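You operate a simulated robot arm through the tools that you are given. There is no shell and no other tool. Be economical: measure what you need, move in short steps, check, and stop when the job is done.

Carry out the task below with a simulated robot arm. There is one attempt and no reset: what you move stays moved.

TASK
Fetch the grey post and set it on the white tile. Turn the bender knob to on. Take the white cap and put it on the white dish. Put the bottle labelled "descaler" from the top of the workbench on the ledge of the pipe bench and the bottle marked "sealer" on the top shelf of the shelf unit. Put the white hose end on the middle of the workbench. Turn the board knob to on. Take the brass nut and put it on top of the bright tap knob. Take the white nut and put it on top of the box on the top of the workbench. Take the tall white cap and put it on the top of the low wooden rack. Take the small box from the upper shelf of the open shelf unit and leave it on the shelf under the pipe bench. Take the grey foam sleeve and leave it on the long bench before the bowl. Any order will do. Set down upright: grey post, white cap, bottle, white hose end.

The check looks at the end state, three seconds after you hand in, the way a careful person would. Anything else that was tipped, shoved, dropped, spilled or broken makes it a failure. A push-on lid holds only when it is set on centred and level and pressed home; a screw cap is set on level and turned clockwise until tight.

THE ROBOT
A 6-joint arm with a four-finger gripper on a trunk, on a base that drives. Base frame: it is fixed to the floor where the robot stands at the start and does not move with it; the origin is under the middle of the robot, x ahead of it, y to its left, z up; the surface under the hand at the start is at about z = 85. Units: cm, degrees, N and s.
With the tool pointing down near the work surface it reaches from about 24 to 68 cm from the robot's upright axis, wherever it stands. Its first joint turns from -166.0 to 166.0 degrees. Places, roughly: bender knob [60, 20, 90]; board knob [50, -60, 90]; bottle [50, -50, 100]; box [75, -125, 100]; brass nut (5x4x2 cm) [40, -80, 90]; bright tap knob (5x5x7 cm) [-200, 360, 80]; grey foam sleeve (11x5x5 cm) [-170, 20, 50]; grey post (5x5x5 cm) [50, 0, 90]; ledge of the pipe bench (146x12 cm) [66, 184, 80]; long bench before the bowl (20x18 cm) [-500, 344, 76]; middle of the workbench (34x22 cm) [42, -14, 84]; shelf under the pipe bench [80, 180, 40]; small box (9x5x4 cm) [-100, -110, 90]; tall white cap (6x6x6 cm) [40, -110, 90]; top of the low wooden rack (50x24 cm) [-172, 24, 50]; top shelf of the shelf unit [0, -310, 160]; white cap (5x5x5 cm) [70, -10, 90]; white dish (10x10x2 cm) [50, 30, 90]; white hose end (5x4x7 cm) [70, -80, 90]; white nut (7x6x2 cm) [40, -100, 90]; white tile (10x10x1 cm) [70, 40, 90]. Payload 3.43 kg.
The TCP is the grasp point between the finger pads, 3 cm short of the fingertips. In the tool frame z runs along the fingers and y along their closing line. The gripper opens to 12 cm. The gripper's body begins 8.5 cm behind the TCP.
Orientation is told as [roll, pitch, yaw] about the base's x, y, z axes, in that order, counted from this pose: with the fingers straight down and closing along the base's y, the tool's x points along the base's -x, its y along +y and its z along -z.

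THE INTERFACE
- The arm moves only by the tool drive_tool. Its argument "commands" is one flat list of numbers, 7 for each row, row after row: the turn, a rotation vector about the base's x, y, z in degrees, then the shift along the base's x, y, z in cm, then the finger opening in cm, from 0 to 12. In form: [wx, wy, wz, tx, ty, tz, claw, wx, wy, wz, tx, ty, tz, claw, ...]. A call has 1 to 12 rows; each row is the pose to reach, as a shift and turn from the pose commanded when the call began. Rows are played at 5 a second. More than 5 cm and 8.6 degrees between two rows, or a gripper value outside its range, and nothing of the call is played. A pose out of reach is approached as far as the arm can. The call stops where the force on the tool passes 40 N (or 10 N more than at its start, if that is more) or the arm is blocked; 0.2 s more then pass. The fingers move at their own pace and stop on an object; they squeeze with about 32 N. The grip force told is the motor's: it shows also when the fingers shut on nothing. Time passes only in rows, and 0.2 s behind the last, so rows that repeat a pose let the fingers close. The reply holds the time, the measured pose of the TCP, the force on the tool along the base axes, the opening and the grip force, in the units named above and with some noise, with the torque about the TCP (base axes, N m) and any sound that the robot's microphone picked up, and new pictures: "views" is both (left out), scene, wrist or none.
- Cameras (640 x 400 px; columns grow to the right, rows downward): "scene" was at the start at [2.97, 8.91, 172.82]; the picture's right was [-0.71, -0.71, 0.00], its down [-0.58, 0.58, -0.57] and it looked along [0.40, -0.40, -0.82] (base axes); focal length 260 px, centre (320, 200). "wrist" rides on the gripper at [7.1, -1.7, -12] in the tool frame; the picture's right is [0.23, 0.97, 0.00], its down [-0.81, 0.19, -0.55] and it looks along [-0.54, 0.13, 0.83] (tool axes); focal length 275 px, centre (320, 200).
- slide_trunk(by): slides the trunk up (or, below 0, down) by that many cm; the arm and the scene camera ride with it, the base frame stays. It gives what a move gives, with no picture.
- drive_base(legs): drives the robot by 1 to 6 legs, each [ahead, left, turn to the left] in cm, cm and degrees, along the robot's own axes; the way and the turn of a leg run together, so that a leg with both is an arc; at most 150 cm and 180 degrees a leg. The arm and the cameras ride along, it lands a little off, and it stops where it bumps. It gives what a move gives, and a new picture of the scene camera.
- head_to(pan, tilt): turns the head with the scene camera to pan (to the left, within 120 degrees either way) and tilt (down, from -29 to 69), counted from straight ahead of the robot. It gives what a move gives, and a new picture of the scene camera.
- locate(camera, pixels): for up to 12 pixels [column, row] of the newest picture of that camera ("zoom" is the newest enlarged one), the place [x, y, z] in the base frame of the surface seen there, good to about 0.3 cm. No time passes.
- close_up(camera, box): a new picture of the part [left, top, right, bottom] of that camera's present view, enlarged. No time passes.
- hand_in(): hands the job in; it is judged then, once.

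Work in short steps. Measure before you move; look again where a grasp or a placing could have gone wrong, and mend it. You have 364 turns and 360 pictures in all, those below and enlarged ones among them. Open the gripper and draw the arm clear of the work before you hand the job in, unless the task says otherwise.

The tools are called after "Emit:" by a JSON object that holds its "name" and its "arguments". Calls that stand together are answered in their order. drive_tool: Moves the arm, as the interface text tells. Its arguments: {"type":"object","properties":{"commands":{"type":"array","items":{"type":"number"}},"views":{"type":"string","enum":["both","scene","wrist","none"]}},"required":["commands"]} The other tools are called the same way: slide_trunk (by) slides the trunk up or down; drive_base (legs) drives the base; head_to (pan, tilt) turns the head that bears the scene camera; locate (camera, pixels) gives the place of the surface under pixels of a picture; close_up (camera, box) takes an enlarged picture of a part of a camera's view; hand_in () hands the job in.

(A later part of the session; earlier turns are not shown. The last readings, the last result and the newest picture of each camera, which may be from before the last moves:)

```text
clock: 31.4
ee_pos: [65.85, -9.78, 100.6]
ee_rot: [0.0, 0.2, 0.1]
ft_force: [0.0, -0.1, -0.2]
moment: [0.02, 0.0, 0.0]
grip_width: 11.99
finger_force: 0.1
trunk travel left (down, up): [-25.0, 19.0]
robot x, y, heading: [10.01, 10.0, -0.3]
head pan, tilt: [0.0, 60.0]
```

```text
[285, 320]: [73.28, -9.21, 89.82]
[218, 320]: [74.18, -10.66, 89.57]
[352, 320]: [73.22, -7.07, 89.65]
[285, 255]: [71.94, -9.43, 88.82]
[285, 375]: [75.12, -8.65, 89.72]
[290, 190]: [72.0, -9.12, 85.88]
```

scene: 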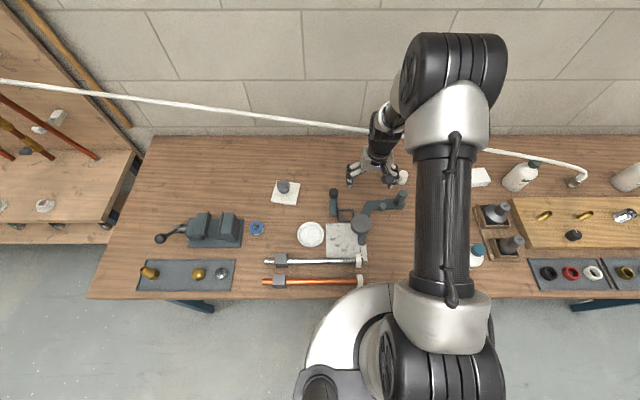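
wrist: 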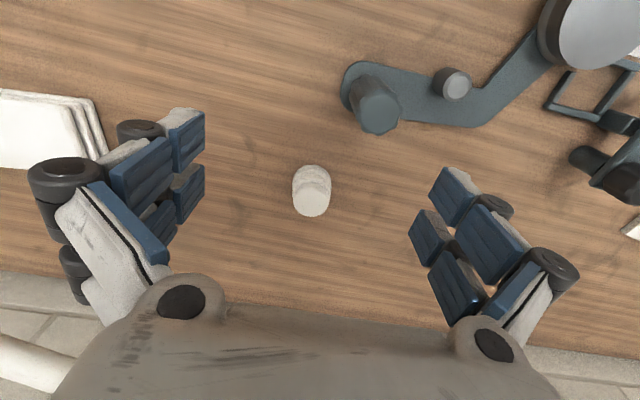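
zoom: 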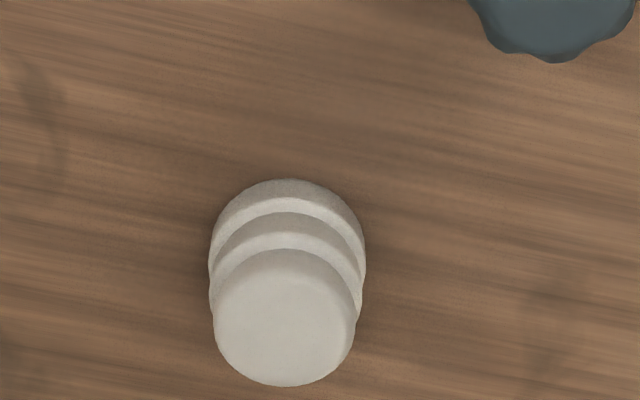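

Cap top centre at (73.4,-9.0,89.7). I descend to TCP z 88.6 and grip it.

Emit:
{"name": "drive_tool", "arguments": {"commands": [0, 0, 0, 3.7, 0.4, -2, 10, 0, 0, 0, 7.4, 0.7, -4, 8, 0, 0, 0, 7.4, 0.7, -8, 7, 0, 0, 0, 7.4, 0.7, -12, 7, 0, 0, 0, 7.4, 0.7, -12, 0, 0, 0, 0, 7.4, 0.7, -12, 0, 0, 0, 0, 7.4, 0.7, -12, 0, 0, 0, 0, 7.4, 0.7, -11, 0], "views": "wrist"}}

```text
clock: 33.1
ee_pos: [73.28, -9.0, 89.75]
ee_rot: [0.0, 0.0, 0.0]
ft_force: [0.0, -0.8, 0.2]
moment: [-0.03, 0.01, -0.01]
grip_width: 4.08
finger_force: 31.3
trunk travel left (down, up): [-25.0, 19.0]
robot x, y, heading: [10.18, 9.87, -0.1]
head pan, tilt: [0.0, 60.0]
```

wrist: 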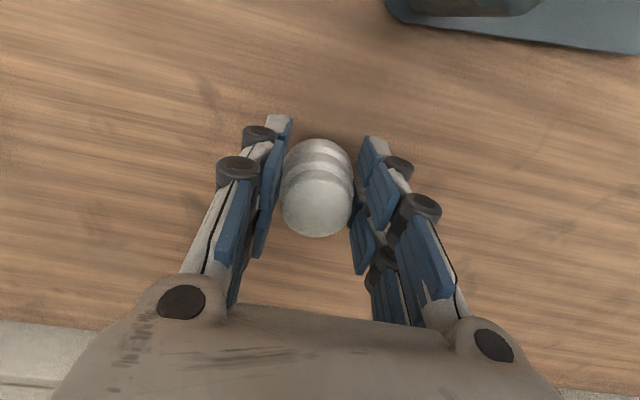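

Held. I lift and carry it above the dish (49.8,27.7).

Emit:
{"name": "drive_tool", "arguments": {"commands": [0, 0, 0, 0, 0, 4, 0, 0, 0, 0, 0, 0, 8, 0, 0, 0, 0, -2.6, 4.1, 9, 0, 0, 0, 0, -5.2, 8.2, 9, 0, 0, 0, 0, -7.8, 12.3, 9, 0, 0, 0, 0, -10.4, 16.3, 9, 0, 0, 0, 0, -13, 20.4, 9, 0, 0, 0, 0, -15.6, 24.5, 9, 0, 0, 0, 0, -18.2, 28.6, 9, 0, 0, 0, 0, -20.8, 32.6, 9, 0, 0, 0, 0, -23.5, 36.7, 9, 0, 0, 0, 0, -23.5, 36.7, 6, 0], "views": "wrist"}}

Emit:
{"name": "locate", "arguments": {"camera": "wrist", "pixels": [[320, 100], [250, 100], [390, 130], [310, 60]]}}

```text
clock: 35.8
ee_pos: [49.91, 27.85, 95.29]
ee_rot: [0.0, 0.1, -0.1]
ft_force: [0.3, -0.9, -0.6]
moment: [0.0, 0.03, -0.04]
grip_width: 4.08
finger_force: 32.2
trunk travel left (down, up): [-25.0, 19.0]
robot x, y, heading: [10.17, 10.07, -0.4]
head pan, tilt: [0.0, 60.0]
```

wrist: 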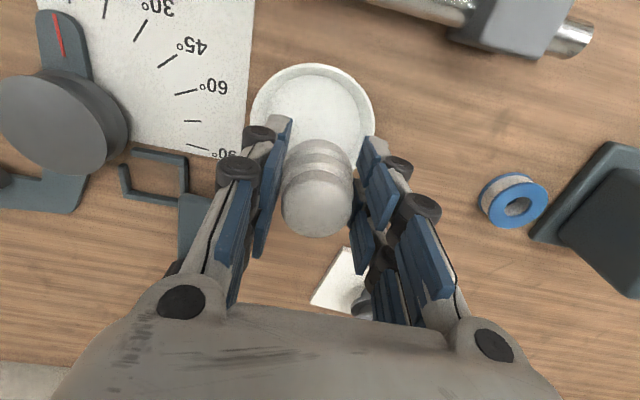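

```text
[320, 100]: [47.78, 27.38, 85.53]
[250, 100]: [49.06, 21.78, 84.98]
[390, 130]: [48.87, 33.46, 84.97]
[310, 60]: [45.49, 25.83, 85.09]
```

I lower to contact with the dish floor.

Emit:
{"name": "drive_tool", "arguments": {"commands": [0, 0, 0, 0, -0.2, -3, 0, 0, 0, 0, 0, -0.2, -5.2, 0, 0, 0, 0, 0, -0.2, -5.7, 0, 0, 0, 0, 0, -0.2, -5.95, 0], "views": "wrist"}}

```text
clock: 36.8
ee_pos: [49.75, 27.62, 89.52]
ee_rot: [0.0, 0.0, 0.0]
ft_force: [0.4, 0.4, 0.4]
moment: [-0.01, 0.0, 0.01]
grip_width: 4.06
finger_force: 31.7
trunk travel left (down, up): [-25.0, 19.0]
robot x, y, heading: [9.6, 10.41, -0.1]
head pan, tilt: [0.0, 60.0]
```

wrist: 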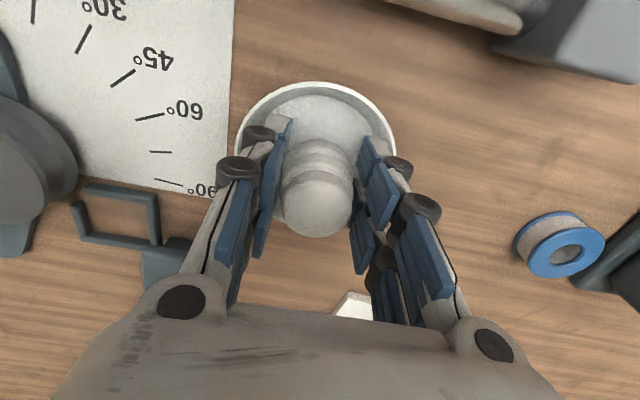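

Emit:
{"name": "drive_tool", "arguments": {"commands": [0, 0, 0, 0, 0, -0.2, 0, 0, 0, 0, 0, 0, -0.4, 0], "views": "none"}}

```text
clock: 37.4
ee_pos: [49.78, 27.72, 89.26]
ee_rot: [0.0, -0.1, 0.0]
ft_force: [0.2, -0.1, -0.6]
moment: [0.03, 0.0, 0.02]
grip_width: 4.05
finger_force: 32.4
trunk travel left (down, up): [-25.0, 19.0]
robot x, y, heading: [9.75, 10.24, -0.1]
head pan, tilt: [0.0, 60.0]
```

Still no contact; I creep down a bit more.

Emit:
{"name": "drive_tool", "arguments": {"commands": [0, 0, 0, 0, 0, -0.2, 0, 0, 0, 0, 0, 0, -0.4, 0], "views": "none"}}

```text
clock: 38.0
ee_pos: [49.8, 27.61, 89.06]
ee_rot: [0.1, -0.3, -0.1]
ft_force: [-0.6, -2.8, 33.0]
moment: [-0.06, -0.15, 0.01]
grip_width: 4.1
finger_force: 31.8
trunk travel left (down, up): [-25.0, 19.0]
robot x, y, heading: [9.64, 10.01, -0.1]
head pan, tilt: [0.0, 60.0]
```

Firm contact. I relax 0.3, release with a small opening, rise and look.

Emit:
{"name": "drive_tool", "arguments": {"commands": [0, 0, 0, 0, 0, 0.25, 0, 0, 0, 0, 0, 0, 0.25, 5, 0, 0, 0, 0, 0, 0.25, 5.2, 0, 0, 0, 0, 0, 2, 5.4, 0, 0, 0, 0, 0, 6, 7, 0, 0, 0, 0, 0, 10, 12, 0, 0, 0, -4, 0, 12, 12], "views": "wrist"}}

```text
clock: 39.5
ee_pos: [45.46, 27.47, 100.89]
ee_rot: [0.0, -0.1, 0.0]
ft_force: [-0.8, -0.5, 0.2]
moment: [-0.02, -0.08, -0.01]
grip_width: 10.74
finger_force: 0.0
trunk travel left (down, up): [-25.0, 19.0]
robot x, y, heading: [10.19, 10.05, -0.1]
head pan, tilt: [0.0, 60.0]
```

wrist: 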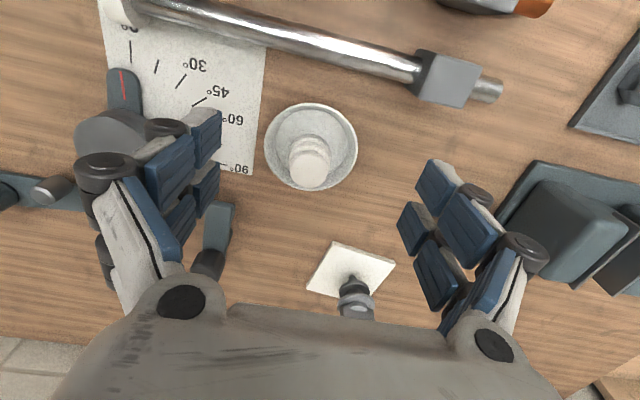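

The cap stands in the dish. I raise the arm well above the bottles and drive right to the right half of the bench.

Emit:
{"name": "drive_tool", "arguments": {"commands": [0, 0, 0, 0, 0, 4.5, 12, 0, 0, 0, 0, 0, 9, 12, 0, 0, 0, 0, 0, 13.5, 12, 0, 0, 0, 0, 0, 18, 12, 0, 0, 0, 0, 0, 22, 12], "views": "none"}}

Emit:
{"name": "drive_base", "arguments": {"legs": [[-5, 0, 0], [0, -80, 0]]}}

```text
clock: 40.8
ee_pos: [45.44, 27.55, 123.06]
ee_rot: [0.0, -0.1, 0.0]
ft_force: [-0.6, 0.6, -0.5]
moment: [0.02, -0.03, -0.02]
grip_width: 12.0
finger_force: 0.1
trunk travel left (down, up): [-25.0, 19.0]
robot x, y, heading: [9.95, 10.39, -0.1]
head pan, tilt: [0.0, 60.0]
```

```text
clock: 45.6
ee_pos: [40.51, -52.6, 122.9]
ee_rot: [-0.1, 0.0, 0.1]
ft_force: [0.5, 0.1, 0.4]
moment: [0.02, -0.02, -0.02]
grip_width: 12.0
finger_force: 0.0
trunk travel left (down, up): [-25.0, 19.0]
robot x, y, heading: [4.82, -70.05, 0.0]
head pan, tilt: [0.0, 60.0]
```

scene: 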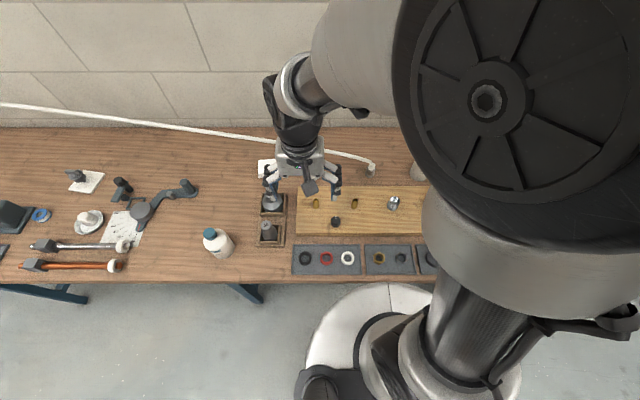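

I pan right to see the far end, and take close-ups.

Emit:
{"name": "head_to", "arguments": {"pan": -40, "tilt": 50}}

Emit:
{"name": "close_up", "arguments": {"camera": "wrist", "box": [0, 0, 640, 400]}}

```text
clock: 46.6
ee_pos: [40.45, -52.65, 122.9]
ee_rot: [0.0, 0.0, 0.0]
ft_force: [0.1, -0.8, 0.0]
moment: [-0.01, -0.03, 0.02]
grip_width: 11.99
finger_force: 0.1
trunk travel left (down, up): [-25.0, 19.0]
robot x, y, heading: [4.61, -70.27, -0.1]
head pan, tilt: [-40.0, 50.0]
```

scene: 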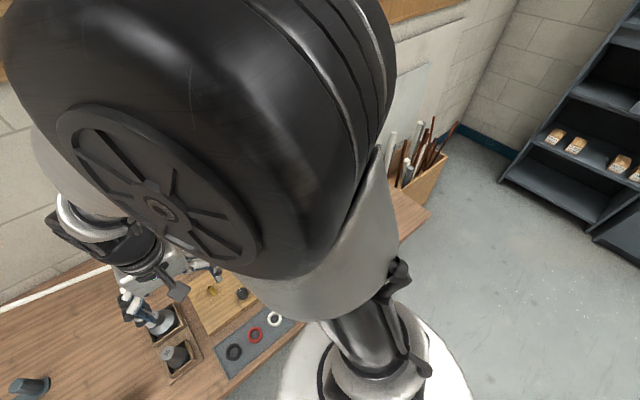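

```text
1.00 times, centred on (320, 200) of wrist (not enlarged: the box is as wide or as high as the picture)
```

zoom: 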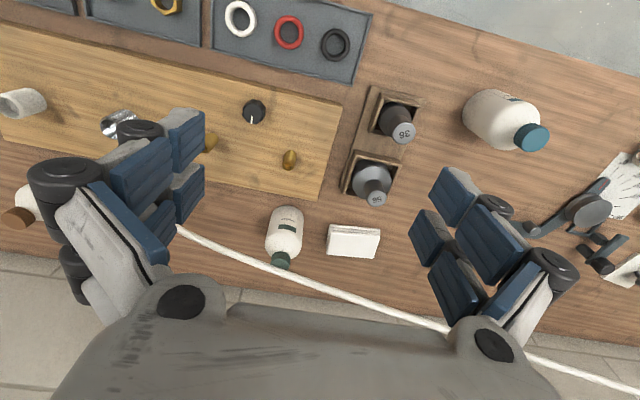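

The arm hides the view. I swing it to the left side so the scene camera can see the bottles' labels.

Emit:
{"name": "drive_tool", "arguments": {"commands": [0, 0, 0, -3.5, 3, 0, 12, 0, 0, 0, -7, 6, 0, 12, 0, 0, 0, -10.5, 9, 0, 12, 0, 0, 0, -14, 12, 0, 12, 0, 0, 0, -17.5, 15, 0, 12, 0, 0, 0, -21, 18, 0, 12, 0, 0, 0, -25, 20, 0, 12], "views": "scene"}}

```text
clock: 48.2
ee_pos: [25.25, -36.48, 124.26]
ee_rot: [1.8, -0.5, -12.3]
ft_force: [0.4, 0.5, 0.4]
moment: [0.03, -0.01, 0.0]
grip_width: 12.01
finger_force: 0.1
trunk travel left (down, up): [-25.0, 19.0]
robot x, y, heading: [4.73, -70.25, 0.1]
head pan, tilt: [-40.0, 50.0]
stopped in row 7: the arm was blocked; the commanded pose is now the measured one
```

scene: 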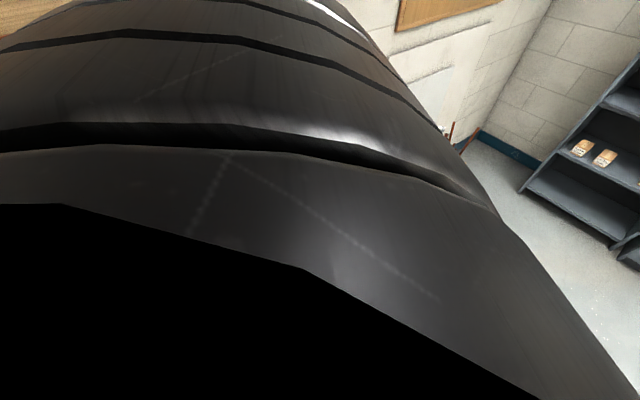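

Blocked close to the body; I go back outwards and restore the tool's attitude.

Emit:
{"name": "drive_tool", "arguments": {"commands": [-0.9, 0.25, 6, 3, -2, 0, 12, -1.8, 0.5, 12.3, 6, -3, 0, 12, -1.8, 0.5, 12.3, 10, -1, 0, 12, -1.8, 0.5, 12.3, 14, 2, -2, 12, -1.8, 0.5, 12.3, 16, 6, -4, 12], "views": "scene"}}

```text
refused: row 4 steps farther than a row can; nothing moved
```

Emit:
{"name": "drive_tool", "arguments": {"commands": [-0.9, 0.25, 6, 3, -2, 0, 12, -1.8, 0.5, 12.3, 6, -3, 0, 12, -1.8, 0.5, 12.3, 10, -1, 0, 12, -1.8, 0.5, 12.3, 13, 2, -2, 12, -1.8, 0.5, 12.3, 15, 6, -4, 12], "views": "scene"}}

```text
clock: 49.4
ee_pos: [40.14, -30.24, 120.09]
ee_rot: [-0.5, 0.0, 0.3]
ft_force: [0.6, 0.9, 0.2]
moment: [-0.04, 0.05, 0.02]
grip_width: 12.01
finger_force: 0.1
trunk travel left (down, up): [-25.0, 19.0]
robot x, y, heading: [4.66, -69.89, 0.4]
head pan, tilt: [-40.0, 50.0]
```

scene: 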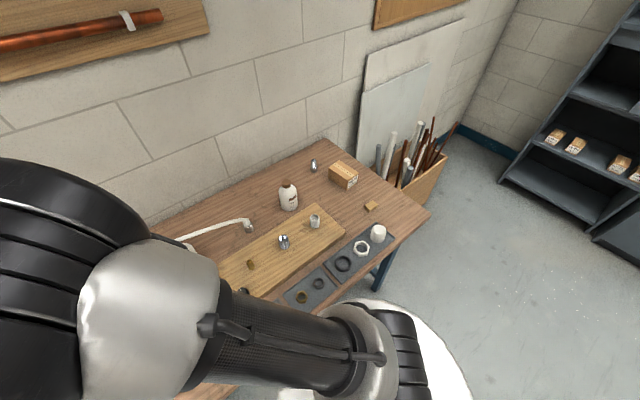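

The right end is visible now. I enlarge the brown-capped bottle and the parts on the right.

Emit:
{"name": "close_up", "arguments": {"camera": "scene", "box": [265, 170, 325, 220]}}

Emit:
{"name": "close_up", "arguments": {"camera": "scene", "box": [220, 140, 440, 310]}}

Emit:
{"name": "locate", "arguments": {"camera": "scene", "pixels": [[288, 187], [289, 206], [378, 231], [361, 247], [300, 297], [340, 172], [247, 226], [314, 163], [318, 283], [345, 265], [284, 240], [315, 219]]}}

```text
8.00 times, centred on (295, 195) of scene
```

zoom: 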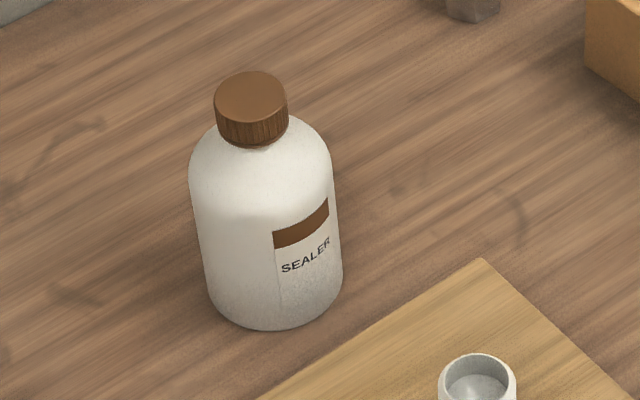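

```text
2.35 times, centred on (330, 225) of scene
```

zoom: 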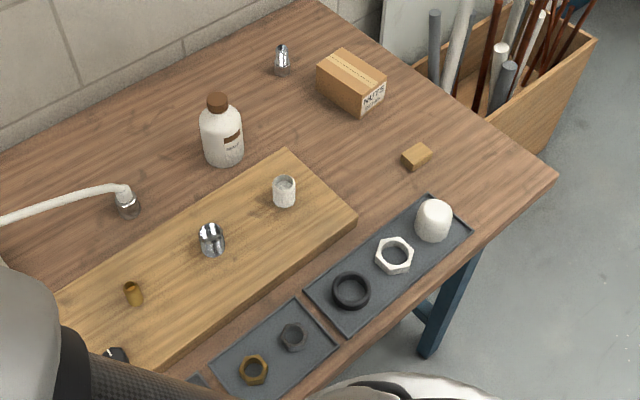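

```text
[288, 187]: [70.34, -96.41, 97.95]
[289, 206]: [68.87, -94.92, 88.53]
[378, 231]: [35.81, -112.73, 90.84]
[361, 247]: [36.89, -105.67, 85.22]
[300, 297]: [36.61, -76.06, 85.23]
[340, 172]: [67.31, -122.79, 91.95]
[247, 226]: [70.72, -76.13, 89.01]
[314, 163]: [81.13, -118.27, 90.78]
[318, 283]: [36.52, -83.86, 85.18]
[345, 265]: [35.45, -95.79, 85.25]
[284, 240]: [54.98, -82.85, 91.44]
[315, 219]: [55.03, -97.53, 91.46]
```

"SEALER" is the brown-capped bottle at (70.5,-96). I pan to check labels of the blue- and green-capped ones.

Emit:
{"name": "head_to", "arguments": {"pan": 15, "tilt": 45}}

```text
clock: 50.6
ee_pos: [39.97, -30.48, 120.21]
ee_rot: [-0.4, -0.1, 0.3]
ft_force: [-0.4, -0.9, 0.8]
moment: [0.0, 0.0, 0.01]
grip_width: 11.99
finger_force: 0.1
trunk travel left (down, up): [-25.0, 19.0]
robot x, y, heading: [4.72, -70.53, 0.1]
head pan, tilt: [15.0, 45.0]
```

scene: 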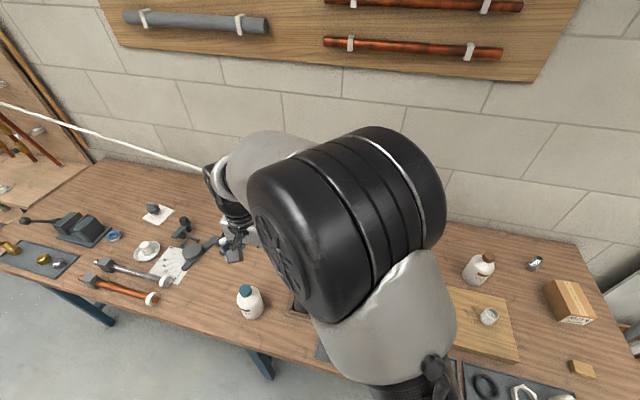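

Emit:
{"name": "close_up", "arguments": {"camera": "scene", "box": [220, 275, 280, 325]}}

Emit:
{"name": "close_up", "arguments": {"camera": "scene", "box": [100, 180, 220, 290]}}

```text
8.00 times, centred on (250, 300) of scene
```

zoom: 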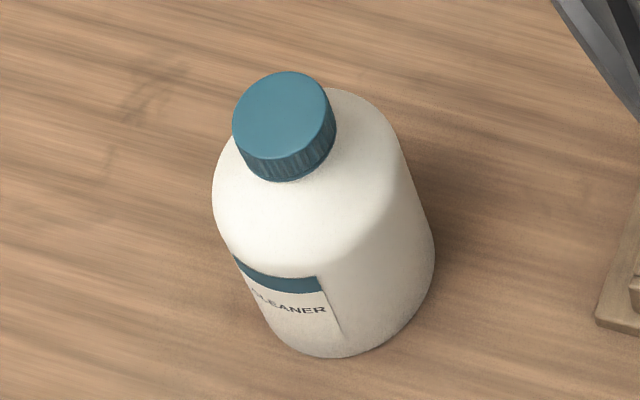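

```text
3.64 times, centred on (160, 235) of scene
```

zoom: 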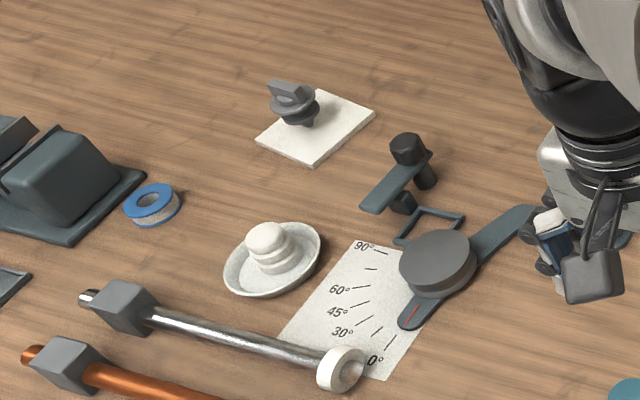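

Blue is "CLEANER", so green should be descaler (will verify). Now the board knob: I swing the wrist camera over (50,-60).

Emit:
{"name": "drive_tool", "arguments": {"commands": [0.4, 0, -0.3, 0.5, -4.5, 0, 12, 0.4, 0, -0.3, 1, -9, -1, 12, 0.4, 0, -0.3, 1.5, -13.5, -2, 12, 0.4, 0, -0.3, 2, -18, -3, 12, 0.4, 0, -0.3, 2.5, -22.5, -4, 12, 0.4, 0, -0.3, 3, -27, -5, 12, 0.4, 0, -0.3, 3.5, -30, -8, 12, 0.4, 0, -0.3, 4, -32, -12, 12, 0.4, 0, -0.3, 4, -32, -15, 12], "views": "wrist"}}

Emit:
{"name": "close_up", "arguments": {"camera": "wrist", "box": [260, 140, 380, 220]}}

```text
clock: 52.6
ee_pos: [44.18, -62.56, 105.01]
ee_rot: [0.0, -0.1, 0.1]
ft_force: [-0.1, 0.3, -0.1]
moment: [-0.02, 0.02, -0.02]
grip_width: 11.98
finger_force: 0.0
trunk travel left (down, up): [-25.0, 19.0]
robot x, y, heading: [4.95, -69.95, -0.1]
head pan, tilt: [15.0, 45.0]
```

wrist: 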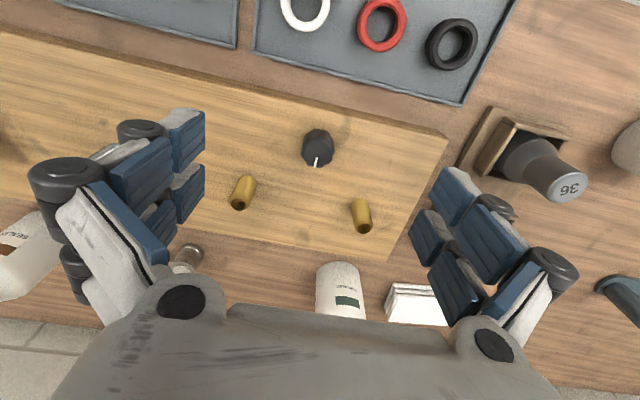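

```text
5.00 times, centred on (320, 180) of wrist
```

zoom: 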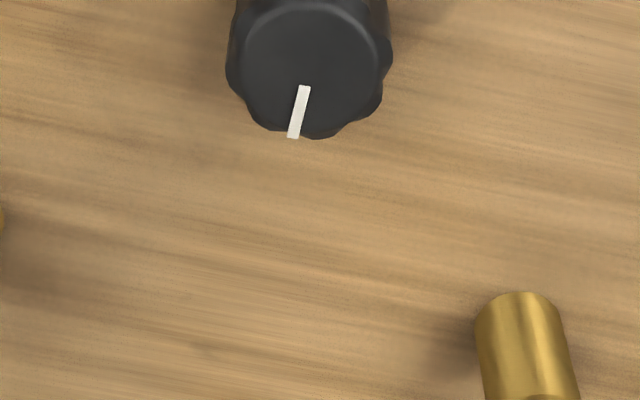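

Emit:
{"name": "close_up", "arguments": {"camera": "wrist", "box": [320, 255, 380, 315]}}

Emit:
{"name": "locate", "arguments": {"camera": "wrist", "pixels": [[317, 148], [305, 148], [331, 148], [317, 138], [316, 163], [317, 180], [244, 185], [360, 205], [350, 280], [340, 300]]}}

```text
6.67 times, centred on (350, 285) of wrist
```

zoom: 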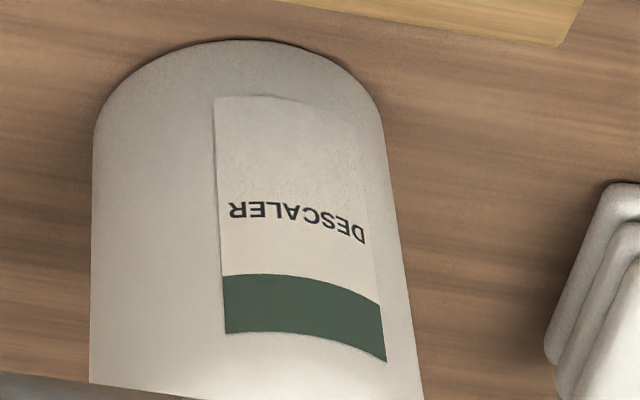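

```text
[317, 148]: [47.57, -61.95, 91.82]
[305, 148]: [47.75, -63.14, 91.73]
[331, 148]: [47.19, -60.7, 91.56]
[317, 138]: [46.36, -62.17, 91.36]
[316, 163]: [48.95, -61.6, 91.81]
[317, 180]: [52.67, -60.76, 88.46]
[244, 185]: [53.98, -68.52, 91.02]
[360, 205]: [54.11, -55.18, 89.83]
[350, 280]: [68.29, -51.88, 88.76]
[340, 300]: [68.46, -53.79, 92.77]
```

Green is "DESCALER". The board knob: centre (47.6,-61.95), top 91.8, line toward +x. I descend and grip it.

Emit:
{"name": "drive_tool", "arguments": {"commands": [0, 0, 0, 1.7, 0.3, -4, 8, 0, 0, 0, 3.4, 0.6, -8, 6, 0, 0, 0, 3.4, 0.6, -11, 6, 0, 0, 0, 3.4, 0.6, -13, 6, 0, 0, 0, 3.4, 0.6, -13, 2, 0, 0, 0, 3.4, 0.6, -13, 2, 0, 0, 0, 3.4, 0.6, -13, 2], "views": "wrist"}}

```text
clock: 54.2
ee_pos: [47.43, -61.69, 92.02]
ee_rot: [0.0, 0.0, 0.1]
ft_force: [-0.6, 5.0, -2.8]
moment: [0.19, -0.04, 0.01]
grip_width: 3.23
finger_force: 26.1
trunk travel left (down, up): [-25.0, 19.0]
robot x, y, heading: [4.73, -70.01, 0.0]
head pan, tilt: [15.0, 45.0]
```

wrist: 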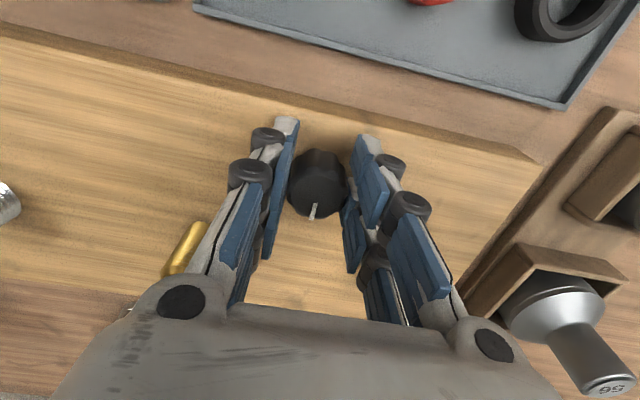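

Gripped (3.2 cm). I try counter-clockwise first, watching torque.

Emit:
{"name": "drive_tool", "arguments": {"commands": [0, 0, 4, 0, 0.15, 0, 2, 0, 0, 8, 0, 0.15, 0, 2, 0, 0, 12, 0, 0.15, 0, 2], "views": "wrist"}}

```text
clock: 55.0
ee_pos: [47.42, -61.96, 91.98]
ee_rot: [0.0, 0.1, 11.9]
ft_force: [-2.4, -11.9, -9.6]
moment: [-0.41, -0.01, -0.43]
grip_width: 3.2
finger_force: 45.6
trunk travel left (down, up): [-25.0, 19.0]
robot x, y, heading: [4.85, -70.28, -0.0]
head pan, tilt: [15.0, 45.0]
```

wrist: 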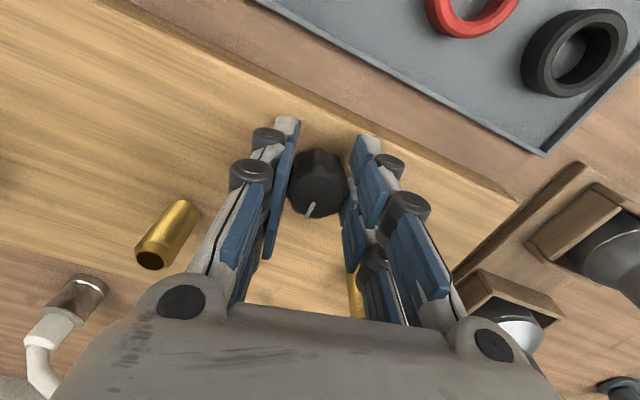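

Torque -0.43 and the line slips relative to the fingers: a stop on this side. So "on" is clockwise; I turn that way.

Emit:
{"name": "drive_tool", "arguments": {"commands": [0, 0, -6, 0, -0.15, 0, 2, 0, 0, -12, 0, -0.15, 0, 2, 0, 0, -18, 0, -0.15, 0, 2, 0, 0, -24, 0, -0.15, 0, 2, 0, 0, -30, 0, -0.15, 0, 2, 0, 0, -36, 0, -0.15, 0, 2, 0, 0, -42, 0, -0.15, 0, 2, 0, 0, -48, 0, -0.15, 0, 2], "views": "wrist"}}

```text
clock: 56.4
ee_pos: [47.45, -61.53, 92.01]
ee_rot: [-0.1, -0.1, -23.1]
ft_force: [-0.9, 15.0, -6.2]
moment: [0.76, -0.02, 0.11]
grip_width: 3.18
finger_force: 45.1
trunk travel left (down, up): [-25.0, 19.0]
robot x, y, heading: [5.01, -69.79, 0.1]
head pan, tilt: [15.0, 45.0]
stopped in row 7: the force on the tool passed its limit at 40 N (the readings are from after the stop); the commanded pose is now the measured one
```

wrist: 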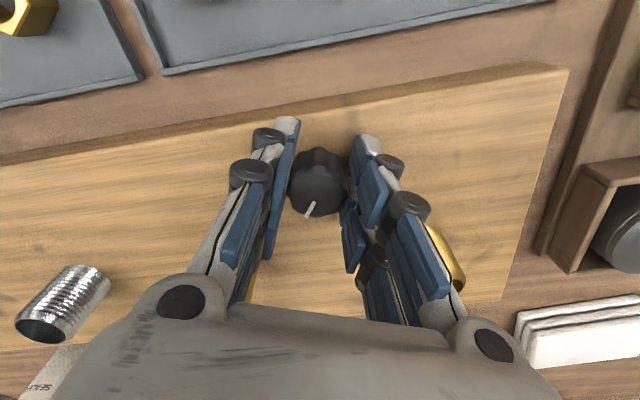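

Stopped by a side-force build-up. I open to relieve it, then look at how the knob sits between the fingers.

Emit:
{"name": "drive_tool", "arguments": {"commands": [0, 0, 0, 0, 0, 0, 5, 0, 0, 0, 0, 0, 0, 5], "views": "wrist"}}

Emit:
{"name": "close_up", "arguments": {"camera": "wrist", "box": [240, 110, 400, 230]}}

```text
clock: 57.0
ee_pos: [47.39, -61.72, 92.22]
ee_rot: [0.0, 0.0, -23.2]
ft_force: [0.7, -0.2, 0.3]
moment: [0.01, -0.02, 0.02]
grip_width: 5.02
finger_force: 0.1
trunk travel left (down, up): [-25.0, 19.0]
robot x, y, heading: [4.58, -70.23, 0.2]
head pan, tilt: [15.0, 45.0]
```

wrist: 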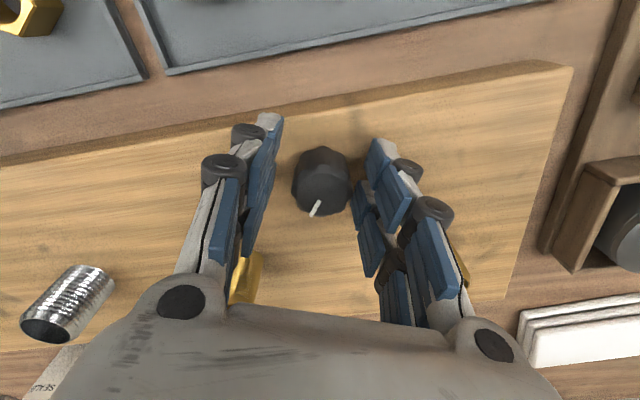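

```text
3.33 times, centred on (320, 170) of wrist
```

zoom: 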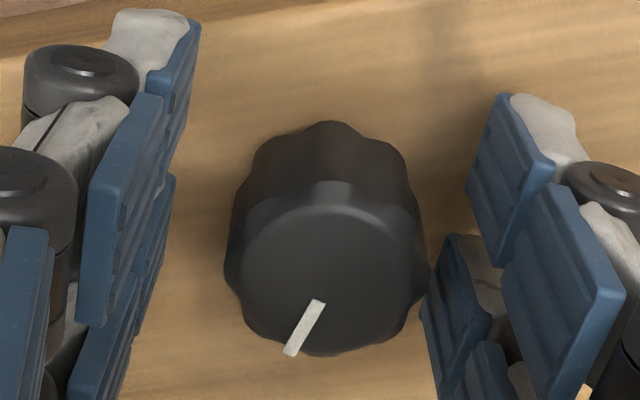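

The line turned with the gripper clockwise (~40°). I re-measure the knob centre before re-gripping.

Emit:
{"name": "locate", "arguments": {"camera": "zoom", "pixels": [[328, 275], [240, 275], [420, 275], [328, 210], [328, 345], [293, 350]]}}

```text
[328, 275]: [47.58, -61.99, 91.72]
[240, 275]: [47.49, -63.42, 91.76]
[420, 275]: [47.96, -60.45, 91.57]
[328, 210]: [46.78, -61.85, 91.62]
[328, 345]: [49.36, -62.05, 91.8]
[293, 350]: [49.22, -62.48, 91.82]
```

Centre ≈ (47.8,-61.95). I shift (+0.35,-0.3), grip and continue clockwise.

Emit:
{"name": "drive_tool", "arguments": {"commands": [0, 0, 0, 0.35, -0.3, -0.1, 5, 0, 0, 0, 0.35, -0.3, -0.1, 2, 0, 0, 0, 0.35, -0.3, -0.1, 2, 0, 0, 0, 0.35, -0.3, -0.1, 2, 0, 0, -5, 0.35, -0.3, -0.1, 2, 0, 0, -10, 0.35, -0.3, -0.1, 2, 0, 0, -15, 0.35, -0.3, -0.1, 2], "views": "none"}}

```text
clock: 58.6
ee_pos: [48.04, -61.73, 91.93]
ee_rot: [0.2, -0.3, -38.4]
ft_force: [13.4, 22.6, 0.8]
moment: [0.59, -0.64, -0.04]
grip_width: 3.1
finger_force: 44.6
trunk travel left (down, up): [-25.0, 19.0]
robot x, y, heading: [4.9, -70.28, -0.0]
head pan, tilt: [15.0, 45.0]
```

Side force along the closing line: I shift along it and continue turning.

Emit:
{"name": "drive_tool", "arguments": {"commands": [0, 0, 0, 0.15, 0.22, 0, 2, 0, 0, -5, 0.2, 0.25, 0, 2, 0, 0, -10, 0.2, 0.25, 0, 2, 0, 0, -15, 0.2, 0.25, 0, 2], "views": "wrist"}}

```text
clock: 59.6
ee_pos: [47.98, -61.71, 91.98]
ee_rot: [-0.1, -0.1, -53.4]
ft_force: [8.8, 7.1, 5.5]
moment: [-0.33, -0.83, -0.02]
grip_width: 3.1
finger_force: 44.8
trunk travel left (down, up): [-25.0, 19.0]
robot x, y, heading: [4.96, -70.22, -0.1]
head pan, tilt: [15.0, 45.0]
```

wrist: 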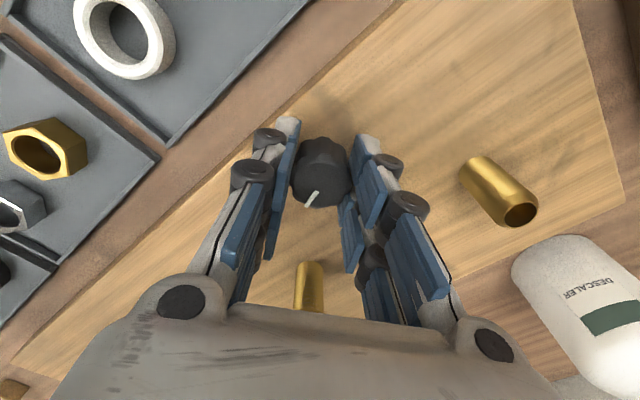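

Following nicely. Continue clockwise.

Emit:
{"name": "drive_tool", "arguments": {"commands": [0, 0, -5, 0.1, 0.05, 0, 2, 0, 0, -10, 0.1, 0.05, 0, 2, 0, 0, -15, 0.1, 0.05, 0, 2, 0, 0, -20, 0.1, 0.05, 0, 2], "views": "wrist"}}

```text
clock: 60.6
ee_pos: [47.99, -61.74, 91.93]
ee_rot: [-0.1, 0.0, -73.3]
ft_force: [3.5, -0.7, 8.7]
moment: [-0.26, -0.24, 0.75]
grip_width: 3.1
finger_force: 44.6
trunk travel left (down, up): [-25.0, 19.0]
robot x, y, heading: [5.18, -69.71, -0.0]
head pan, tilt: [15.0, 45.0]
```

wrist: 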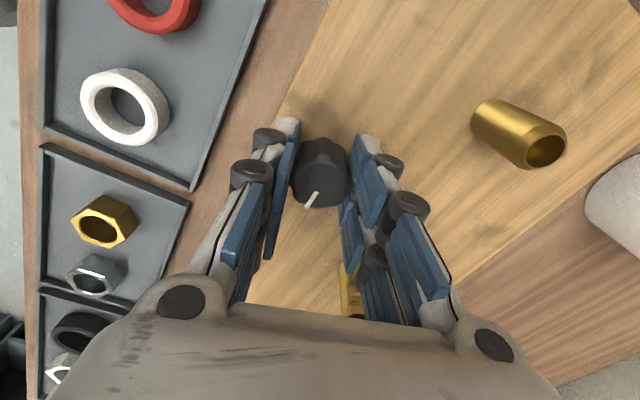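

Torque +0.75: the clockwise stop. I release and rise to check.

Emit:
{"name": "drive_tool", "arguments": {"commands": [0, 0, 0, 0, 0, 0, 5, 0, 0, 0, 0, 0, 0, 6, 0, 0, 0, 0, 0, 4, 7, 0, 0, 8, -2, 0, 8, 10, 0, 0, 16, -4, 0, 11, 12, 0, 0, 24, -4, -2, 12, 12, 0, 0, 32, -4, -4, 12, 12, 0, 0, 40, -4, -6, 12, 12, 0, 0, 48, -5, -6, 12, 12, 0, 0, 56, -5, -6, 12, 12, 0, 0, 64, -5, -6, 12, 12, 0, 0, 72.5, -5, -6, 12, 12], "views": "wrist"}}

```text
clock: 63.2
ee_pos: [43.11, -67.75, 104.01]
ee_rot: [0.0, 0.0, -0.6]
ft_force: [-0.2, -0.2, 0.1]
moment: [0.05, 0.01, 0.0]
grip_width: 11.99
finger_force: 0.0
trunk travel left (down, up): [-25.0, 19.0]
robot x, y, heading: [4.61, -70.13, -0.1]
head pan, tilt: [15.0, 45.0]
```

wrist: 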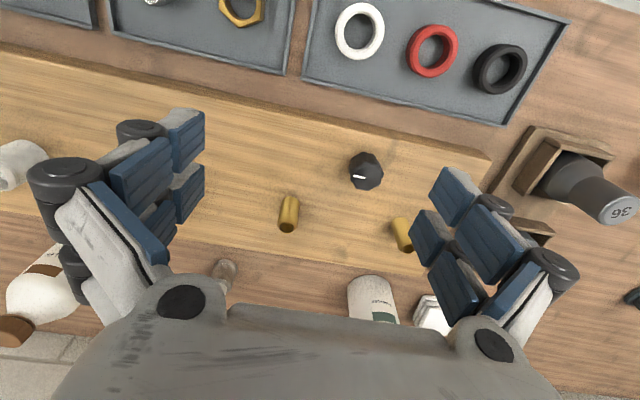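

Board knob line now points right (90° clockwise): on. Next the white nut → box; I drive right 40.

Emit:
{"name": "drive_base", "arguments": {"legs": [[0, -40, 0], [3, 0, 0]]}}

Emit:
{"name": "drive_tool", "arguments": {"commands": [0, 0, 0, -4, 0, 0, 12, 0, 0, 0, -8, 0, -2, 12, 0, 0, 0, -12, 0, -2, 12], "views": "wrist"}}

```text
clock: 66.2
ee_pos: [46.35, -107.94, 103.85]
ee_rot: [0.0, -0.1, -0.8]
ft_force: [0.6, 0.0, -0.1]
moment: [0.03, 0.1, -0.03]
grip_width: 12.01
finger_force: 0.1
trunk travel left (down, up): [-25.0, 19.0]
robot x, y, heading: [7.91, -110.47, -0.1]
head pan, tilt: [15.0, 45.0]
```

scene: 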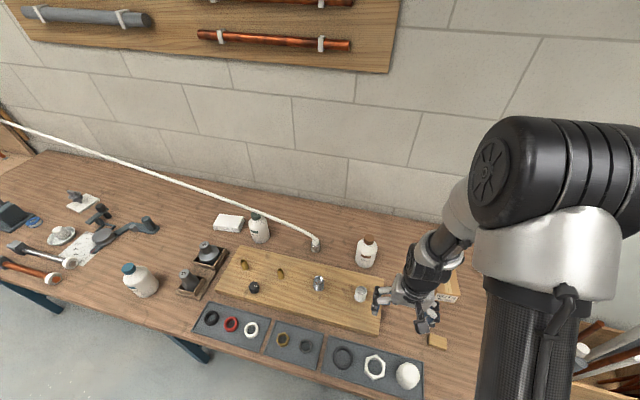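

```text
clock: 67.0
ee_pos: [36.18, -107.7, 101.29]
ee_rot: [-0.1, 0.1, -0.7]
ft_force: [-0.2, -0.5, -0.4]
moment: [-0.05, 0.04, 0.0]
grip_width: 12.01
finger_force: 0.1
out of reach, approached as far as the arm can: row 3
trunk travel left (down, up): [-25.0, 19.0]
robot x, y, heading: [7.85, -110.47, 0.2]
head pan, tilt: [15.0, 45.0]
```

wrist: 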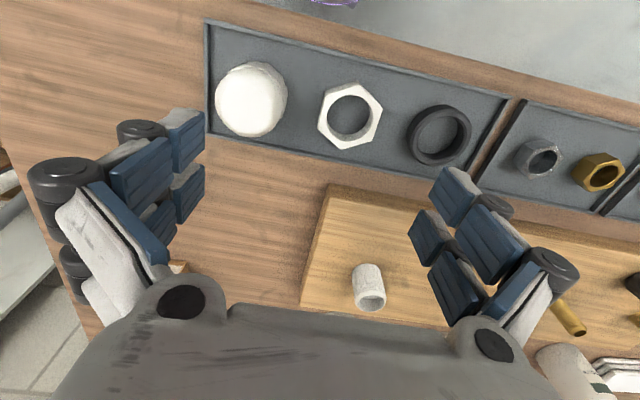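

I enlarge the white nut and measure its corners.

Emit:
{"name": "close_up", "arguments": {"camera": "wrist", "box": [300, 60, 400, 170]}}

Emit:
{"name": "locate", "arguments": {"camera": "wrist", "pixels": [[331, 87], [368, 85], [381, 112], [364, 148], [325, 138], [318, 118], [350, 115], [250, 90], [250, 105], [430, 190], [220, 140], [420, 100]]}}

```text
3.64 times, centred on (350, 115) of wrist
```

zoom: 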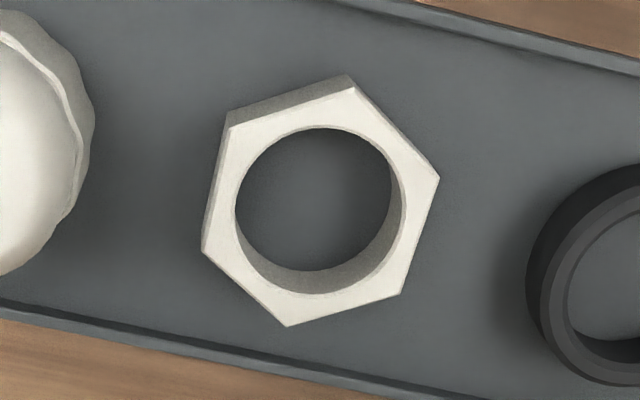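

```text
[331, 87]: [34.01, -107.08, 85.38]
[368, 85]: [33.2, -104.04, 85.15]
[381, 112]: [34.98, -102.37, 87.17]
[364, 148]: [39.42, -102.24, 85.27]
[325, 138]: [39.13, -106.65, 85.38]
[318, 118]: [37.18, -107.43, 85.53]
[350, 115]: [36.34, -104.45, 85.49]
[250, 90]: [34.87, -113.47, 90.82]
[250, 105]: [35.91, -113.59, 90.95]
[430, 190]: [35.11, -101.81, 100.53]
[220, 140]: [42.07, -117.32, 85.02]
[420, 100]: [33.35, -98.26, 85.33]
```

Emit:
{"name": "locate", "arguments": {"camera": "zoom", "pixels": [[232, 124], [352, 92], [434, 178], [399, 291], [289, 322], [206, 249], [225, 190], [410, 230], [380, 130], [250, 285]]}}

```text
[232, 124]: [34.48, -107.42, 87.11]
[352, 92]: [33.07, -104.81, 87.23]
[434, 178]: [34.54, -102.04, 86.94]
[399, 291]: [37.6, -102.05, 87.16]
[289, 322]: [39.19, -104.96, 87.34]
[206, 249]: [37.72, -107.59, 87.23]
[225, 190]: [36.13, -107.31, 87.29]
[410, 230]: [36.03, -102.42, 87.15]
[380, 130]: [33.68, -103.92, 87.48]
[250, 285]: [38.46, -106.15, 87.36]
```

Flats CD/FA are parallel to x, centre (36.1,-104.8), so yaw 0 fits. I'm near the inner reach limit, so I back the base 6 cm.

Emit:
{"name": "drive_base", "arguments": {"legs": [[-6, 0, 0]]}}

Emit:
{"name": "drive_tool", "arguments": {"commands": [0, 0, 0.7, 4, 2, 0, 8], "views": "none"}}

```text
clock: 68.0
ee_pos: [30.06, -107.64, 101.38]
ee_rot: [0.1, 0.0, -0.8]
ft_force: [-0.7, 0.5, 0.2]
moment: [0.0, -0.08, 0.02]
grip_width: 12.0
finger_force: 0.0
trunk travel left (down, up): [-25.0, 19.0]
robot x, y, heading: [1.98, -110.51, -0.1]
head pan, tilt: [15.0, 45.0]
```

scene: 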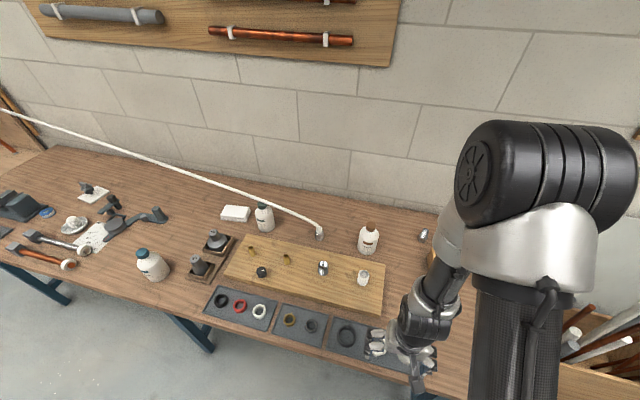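

```text
clock: 68.3
ee_pos: [34.36, -105.78, 101.33]
ee_rot: [0.1, 0.1, -0.1]
ft_force: [-0.2, -0.4, -0.2]
moment: [0.03, 0.02, 0.02]
grip_width: 9.34
finger_force: 3.7
trunk travel left (down, up): [-25.0, 19.0]
robot x, y, heading: [1.87, -110.27, -0.2]
head pan, tilt: [15.0, 45.0]
```

Now I go down over the nut with opening 6.6.

Emit:
{"name": "drive_tool", "arguments": {"commands": [0, 0, 0, 1.75, 0.95, -3, 6.6, 0, 0, 0, 1.75, 0.95, -6.5, 6.6, 0, 0, 0, 1.75, 0.95, -10, 6.6], "views": "wrist"}}

```text
clock: 69.2
ee_pos: [35.99, -104.64, 91.39]
ee_rot: [0.0, 0.1, -0.1]
ft_force: [0.1, 0.1, 0.6]
moment: [-0.03, 0.01, 0.0]
grip_width: 6.58
finger_force: 0.0
trunk travel left (down, up): [-25.0, 19.0]
robot x, y, heading: [1.47, -110.7, -0.1]
head pan, tilt: [15.0, 45.0]
```

wrist: 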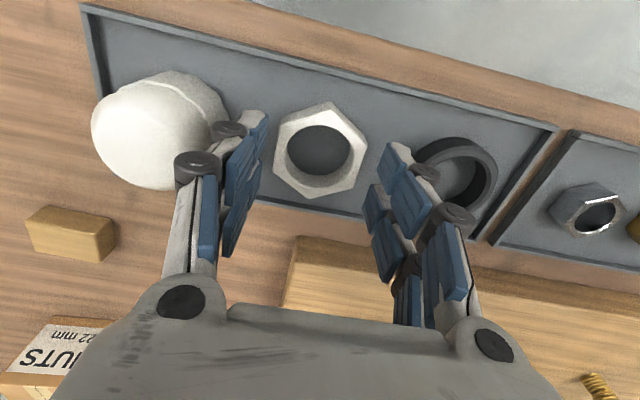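

Aligned. I narrow to 6.1 for clearance from the tall cap, descend, grip and lift a little.

Emit:
{"name": "drive_tool", "arguments": {"commands": [0, 0, 0, 0.05, -0.1, -1.5, 6.1, 0, 0, 0, 0.05, -0.1, -2.9, 6.1, 0, 0, 0, 0.05, -0.1, -2.9, 0, 0, 0, 0, 0.05, -0.1, -2.9, 0, 0, 0, 0, 0.05, -0.1, -2.9, 0, 0, 0, 0, 0.05, -0.1, -1.5, 0, 0, 0, 0, 0.05, -0.1, 2, 0, 0, 0, 0, 0.05, -0.1, 6, 0], "views": "wrist"}}

```text
clock: 71.0
ee_pos: [35.85, -104.88, 97.23]
ee_rot: [0.0, 0.1, 0.0]
ft_force: [0.1, -0.3, -0.5]
moment: [0.0, 0.01, -0.03]
grip_width: 5.55
finger_force: 32.3
trunk travel left (down, up): [-25.0, 19.0]
robot x, y, heading: [1.77, -110.24, 0.3]
head pan, tilt: [15.0, 45.0]
```

wrist: 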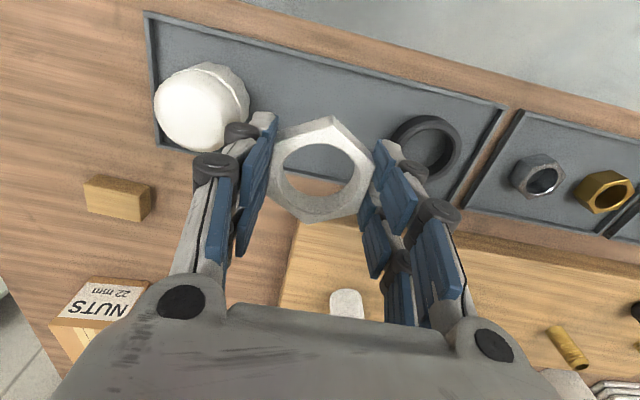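

Nut held. I raise, drive ahead 7, and move toward the box for a look.

Emit:
{"name": "drive_tool", "arguments": {"commands": [0, 0, 0, 0, 0, 4, 0, 0, 0, 0, 2, 0, 8, 0, 0, 0, 0, 6, -1, 10, 0, 0, 0, 0, 10, -3, 10, 0, 0, 0, 0, 14, -5, 10, 0], "views": "none"}}

Emit:
{"name": "drive_base", "arguments": {"legs": [[7, 0, 0]]}}

Emit:
{"name": "drive_tool", "arguments": {"commands": [0, 0, 0, 2, -4, 0, 0, 0, 0, 0, 3, -8, 0, 0], "views": "wrist"}}

```text
clock: 72.2
ee_pos: [50.14, -110.05, 107.29]
ee_rot: [0.1, 0.3, -0.1]
ft_force: [-0.2, -0.6, -1.6]
moment: [0.0, 0.04, 0.0]
grip_width: 5.52
finger_force: 32.5
trunk travel left (down, up): [-25.0, 19.0]
robot x, y, heading: [1.99, -110.4, -0.0]
head pan, tilt: [15.0, 45.0]
```

```text
clock: 73.2
ee_pos: [57.08, -109.95, 107.42]
ee_rot: [-0.1, 0.1, -0.2]
ft_force: [0.5, 0.0, -0.7]
moment: [0.0, 0.02, -0.01]
grip_width: 5.52
finger_force: 31.8
trunk travel left (down, up): [-25.0, 19.0]
robot x, y, heading: [8.74, -110.49, 0.0]
head pan, tilt: [15.0, 45.0]
```

scene: 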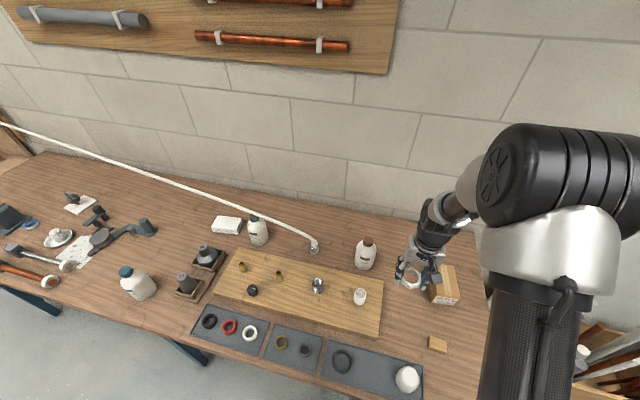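

```text
clock: 73.8
ee_pos: [59.98, -118.01, 107.29]
ee_rot: [0.1, 0.1, -0.3]
ft_force: [-0.5, 0.3, -0.5]
moment: [0.02, 0.0, 0.0]
grip_width: 5.54
finger_force: 32.3
trunk travel left (down, up): [-25.0, 19.0]
robot x, y, heading: [8.7, -110.44, -0.2]
head pan, tilt: [15.0, 45.0]
```

wrist: 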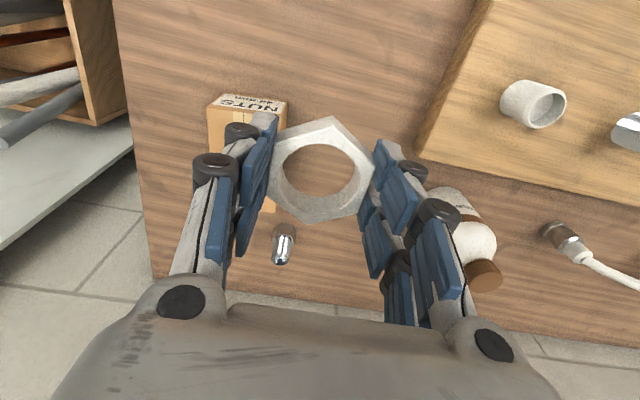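

I measure the box top.

Emit:
{"name": "locate", "arguments": {"camera": "wrist", "pixels": [[211, 109], [284, 121], [280, 135], [212, 150], [220, 125], [262, 125], [268, 208], [235, 118], [212, 125]]}}

Emit:
{"name": "close_up", "arguments": {"camera": "wrist", "box": [190, 80, 310, 220]}}

Emit:
{"name": "locate", "arguments": {"camera": "scene", "pixels": [[443, 268], [452, 266], [435, 300], [459, 298], [445, 285]]}}

```text
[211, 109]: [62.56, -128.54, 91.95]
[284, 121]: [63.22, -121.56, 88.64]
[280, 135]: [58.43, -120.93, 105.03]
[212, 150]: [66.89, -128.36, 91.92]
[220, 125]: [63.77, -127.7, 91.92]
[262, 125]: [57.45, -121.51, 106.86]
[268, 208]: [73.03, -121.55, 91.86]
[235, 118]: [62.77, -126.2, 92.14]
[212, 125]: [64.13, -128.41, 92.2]
```

```text
2.86 times, centred on (250, 150) of wrist
```

zoom: 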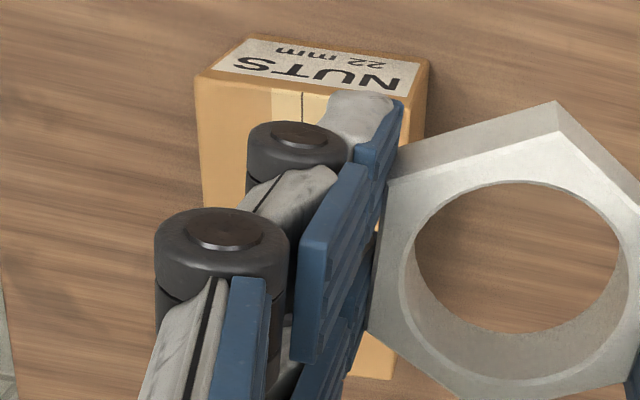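

```text
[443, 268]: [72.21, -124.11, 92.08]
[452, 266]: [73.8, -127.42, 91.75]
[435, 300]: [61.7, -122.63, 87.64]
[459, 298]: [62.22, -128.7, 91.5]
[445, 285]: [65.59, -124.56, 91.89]
```

Box top spans x 62.3–73.3, y −128.7…−121.4, z 92. I set the nut at centre (67.8,-125.05).

Emit:
{"name": "drive_tool", "arguments": {"commands": [0, 0, 0, 3, -3, -1, 0, 0, 0, 0, 6, -6, -3, 0, 0, 0, 0, 7.8, -7.05, -6, 0, 0, 0, 0, 7.8, -7.05, -9, 0, 0, 0, 0, 7.8, -7.05, -11.5, 0], "views": "wrist"}}

```text
clock: 75.0
ee_pos: [67.96, -125.01, 95.93]
ee_rot: [0.1, 0.2, -0.2]
ft_force: [0.0, -0.2, -0.1]
moment: [0.01, 0.01, -0.01]
grip_width: 5.53
finger_force: 32.4
trunk travel left (down, up): [-25.0, 19.0]
robot x, y, heading: [8.5, -110.39, -0.0]
head pan, tilt: [15.0, 45.0]
```

wrist: 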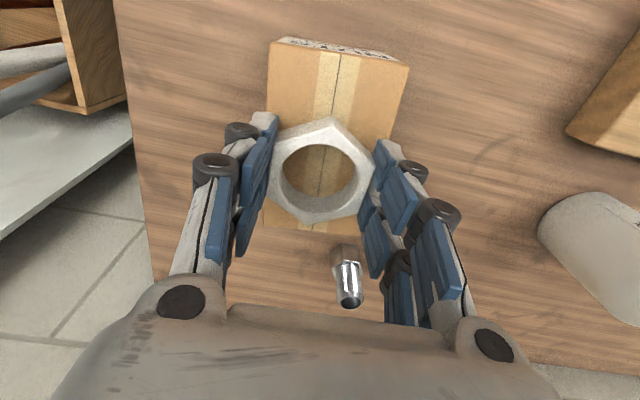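

The box centre is ~0.4 cm toward +y; I adjust and lower in small steps.

Emit:
{"name": "drive_tool", "arguments": {"commands": [0, 0, 0, 0, 0.4, -0.4, 0, 0, 0, 0, 0, 0.4, -0.7, 0, 0, 0, 0, 0, 0.4, -0.9, 0], "views": "none"}}

```text
clock: 75.8
ee_pos: [67.84, -124.54, 95.28]
ee_rot: [0.0, -0.1, -0.2]
ft_force: [-3.2, 1.4, 17.6]
moment: [0.18, 0.5, 0.01]
grip_width: 5.56
finger_force: 32.2
trunk travel left (down, up): [-25.0, 19.0]
robot x, y, heading: [8.64, -110.47, -0.0]
head pan, tilt: [15.0, 45.0]
```

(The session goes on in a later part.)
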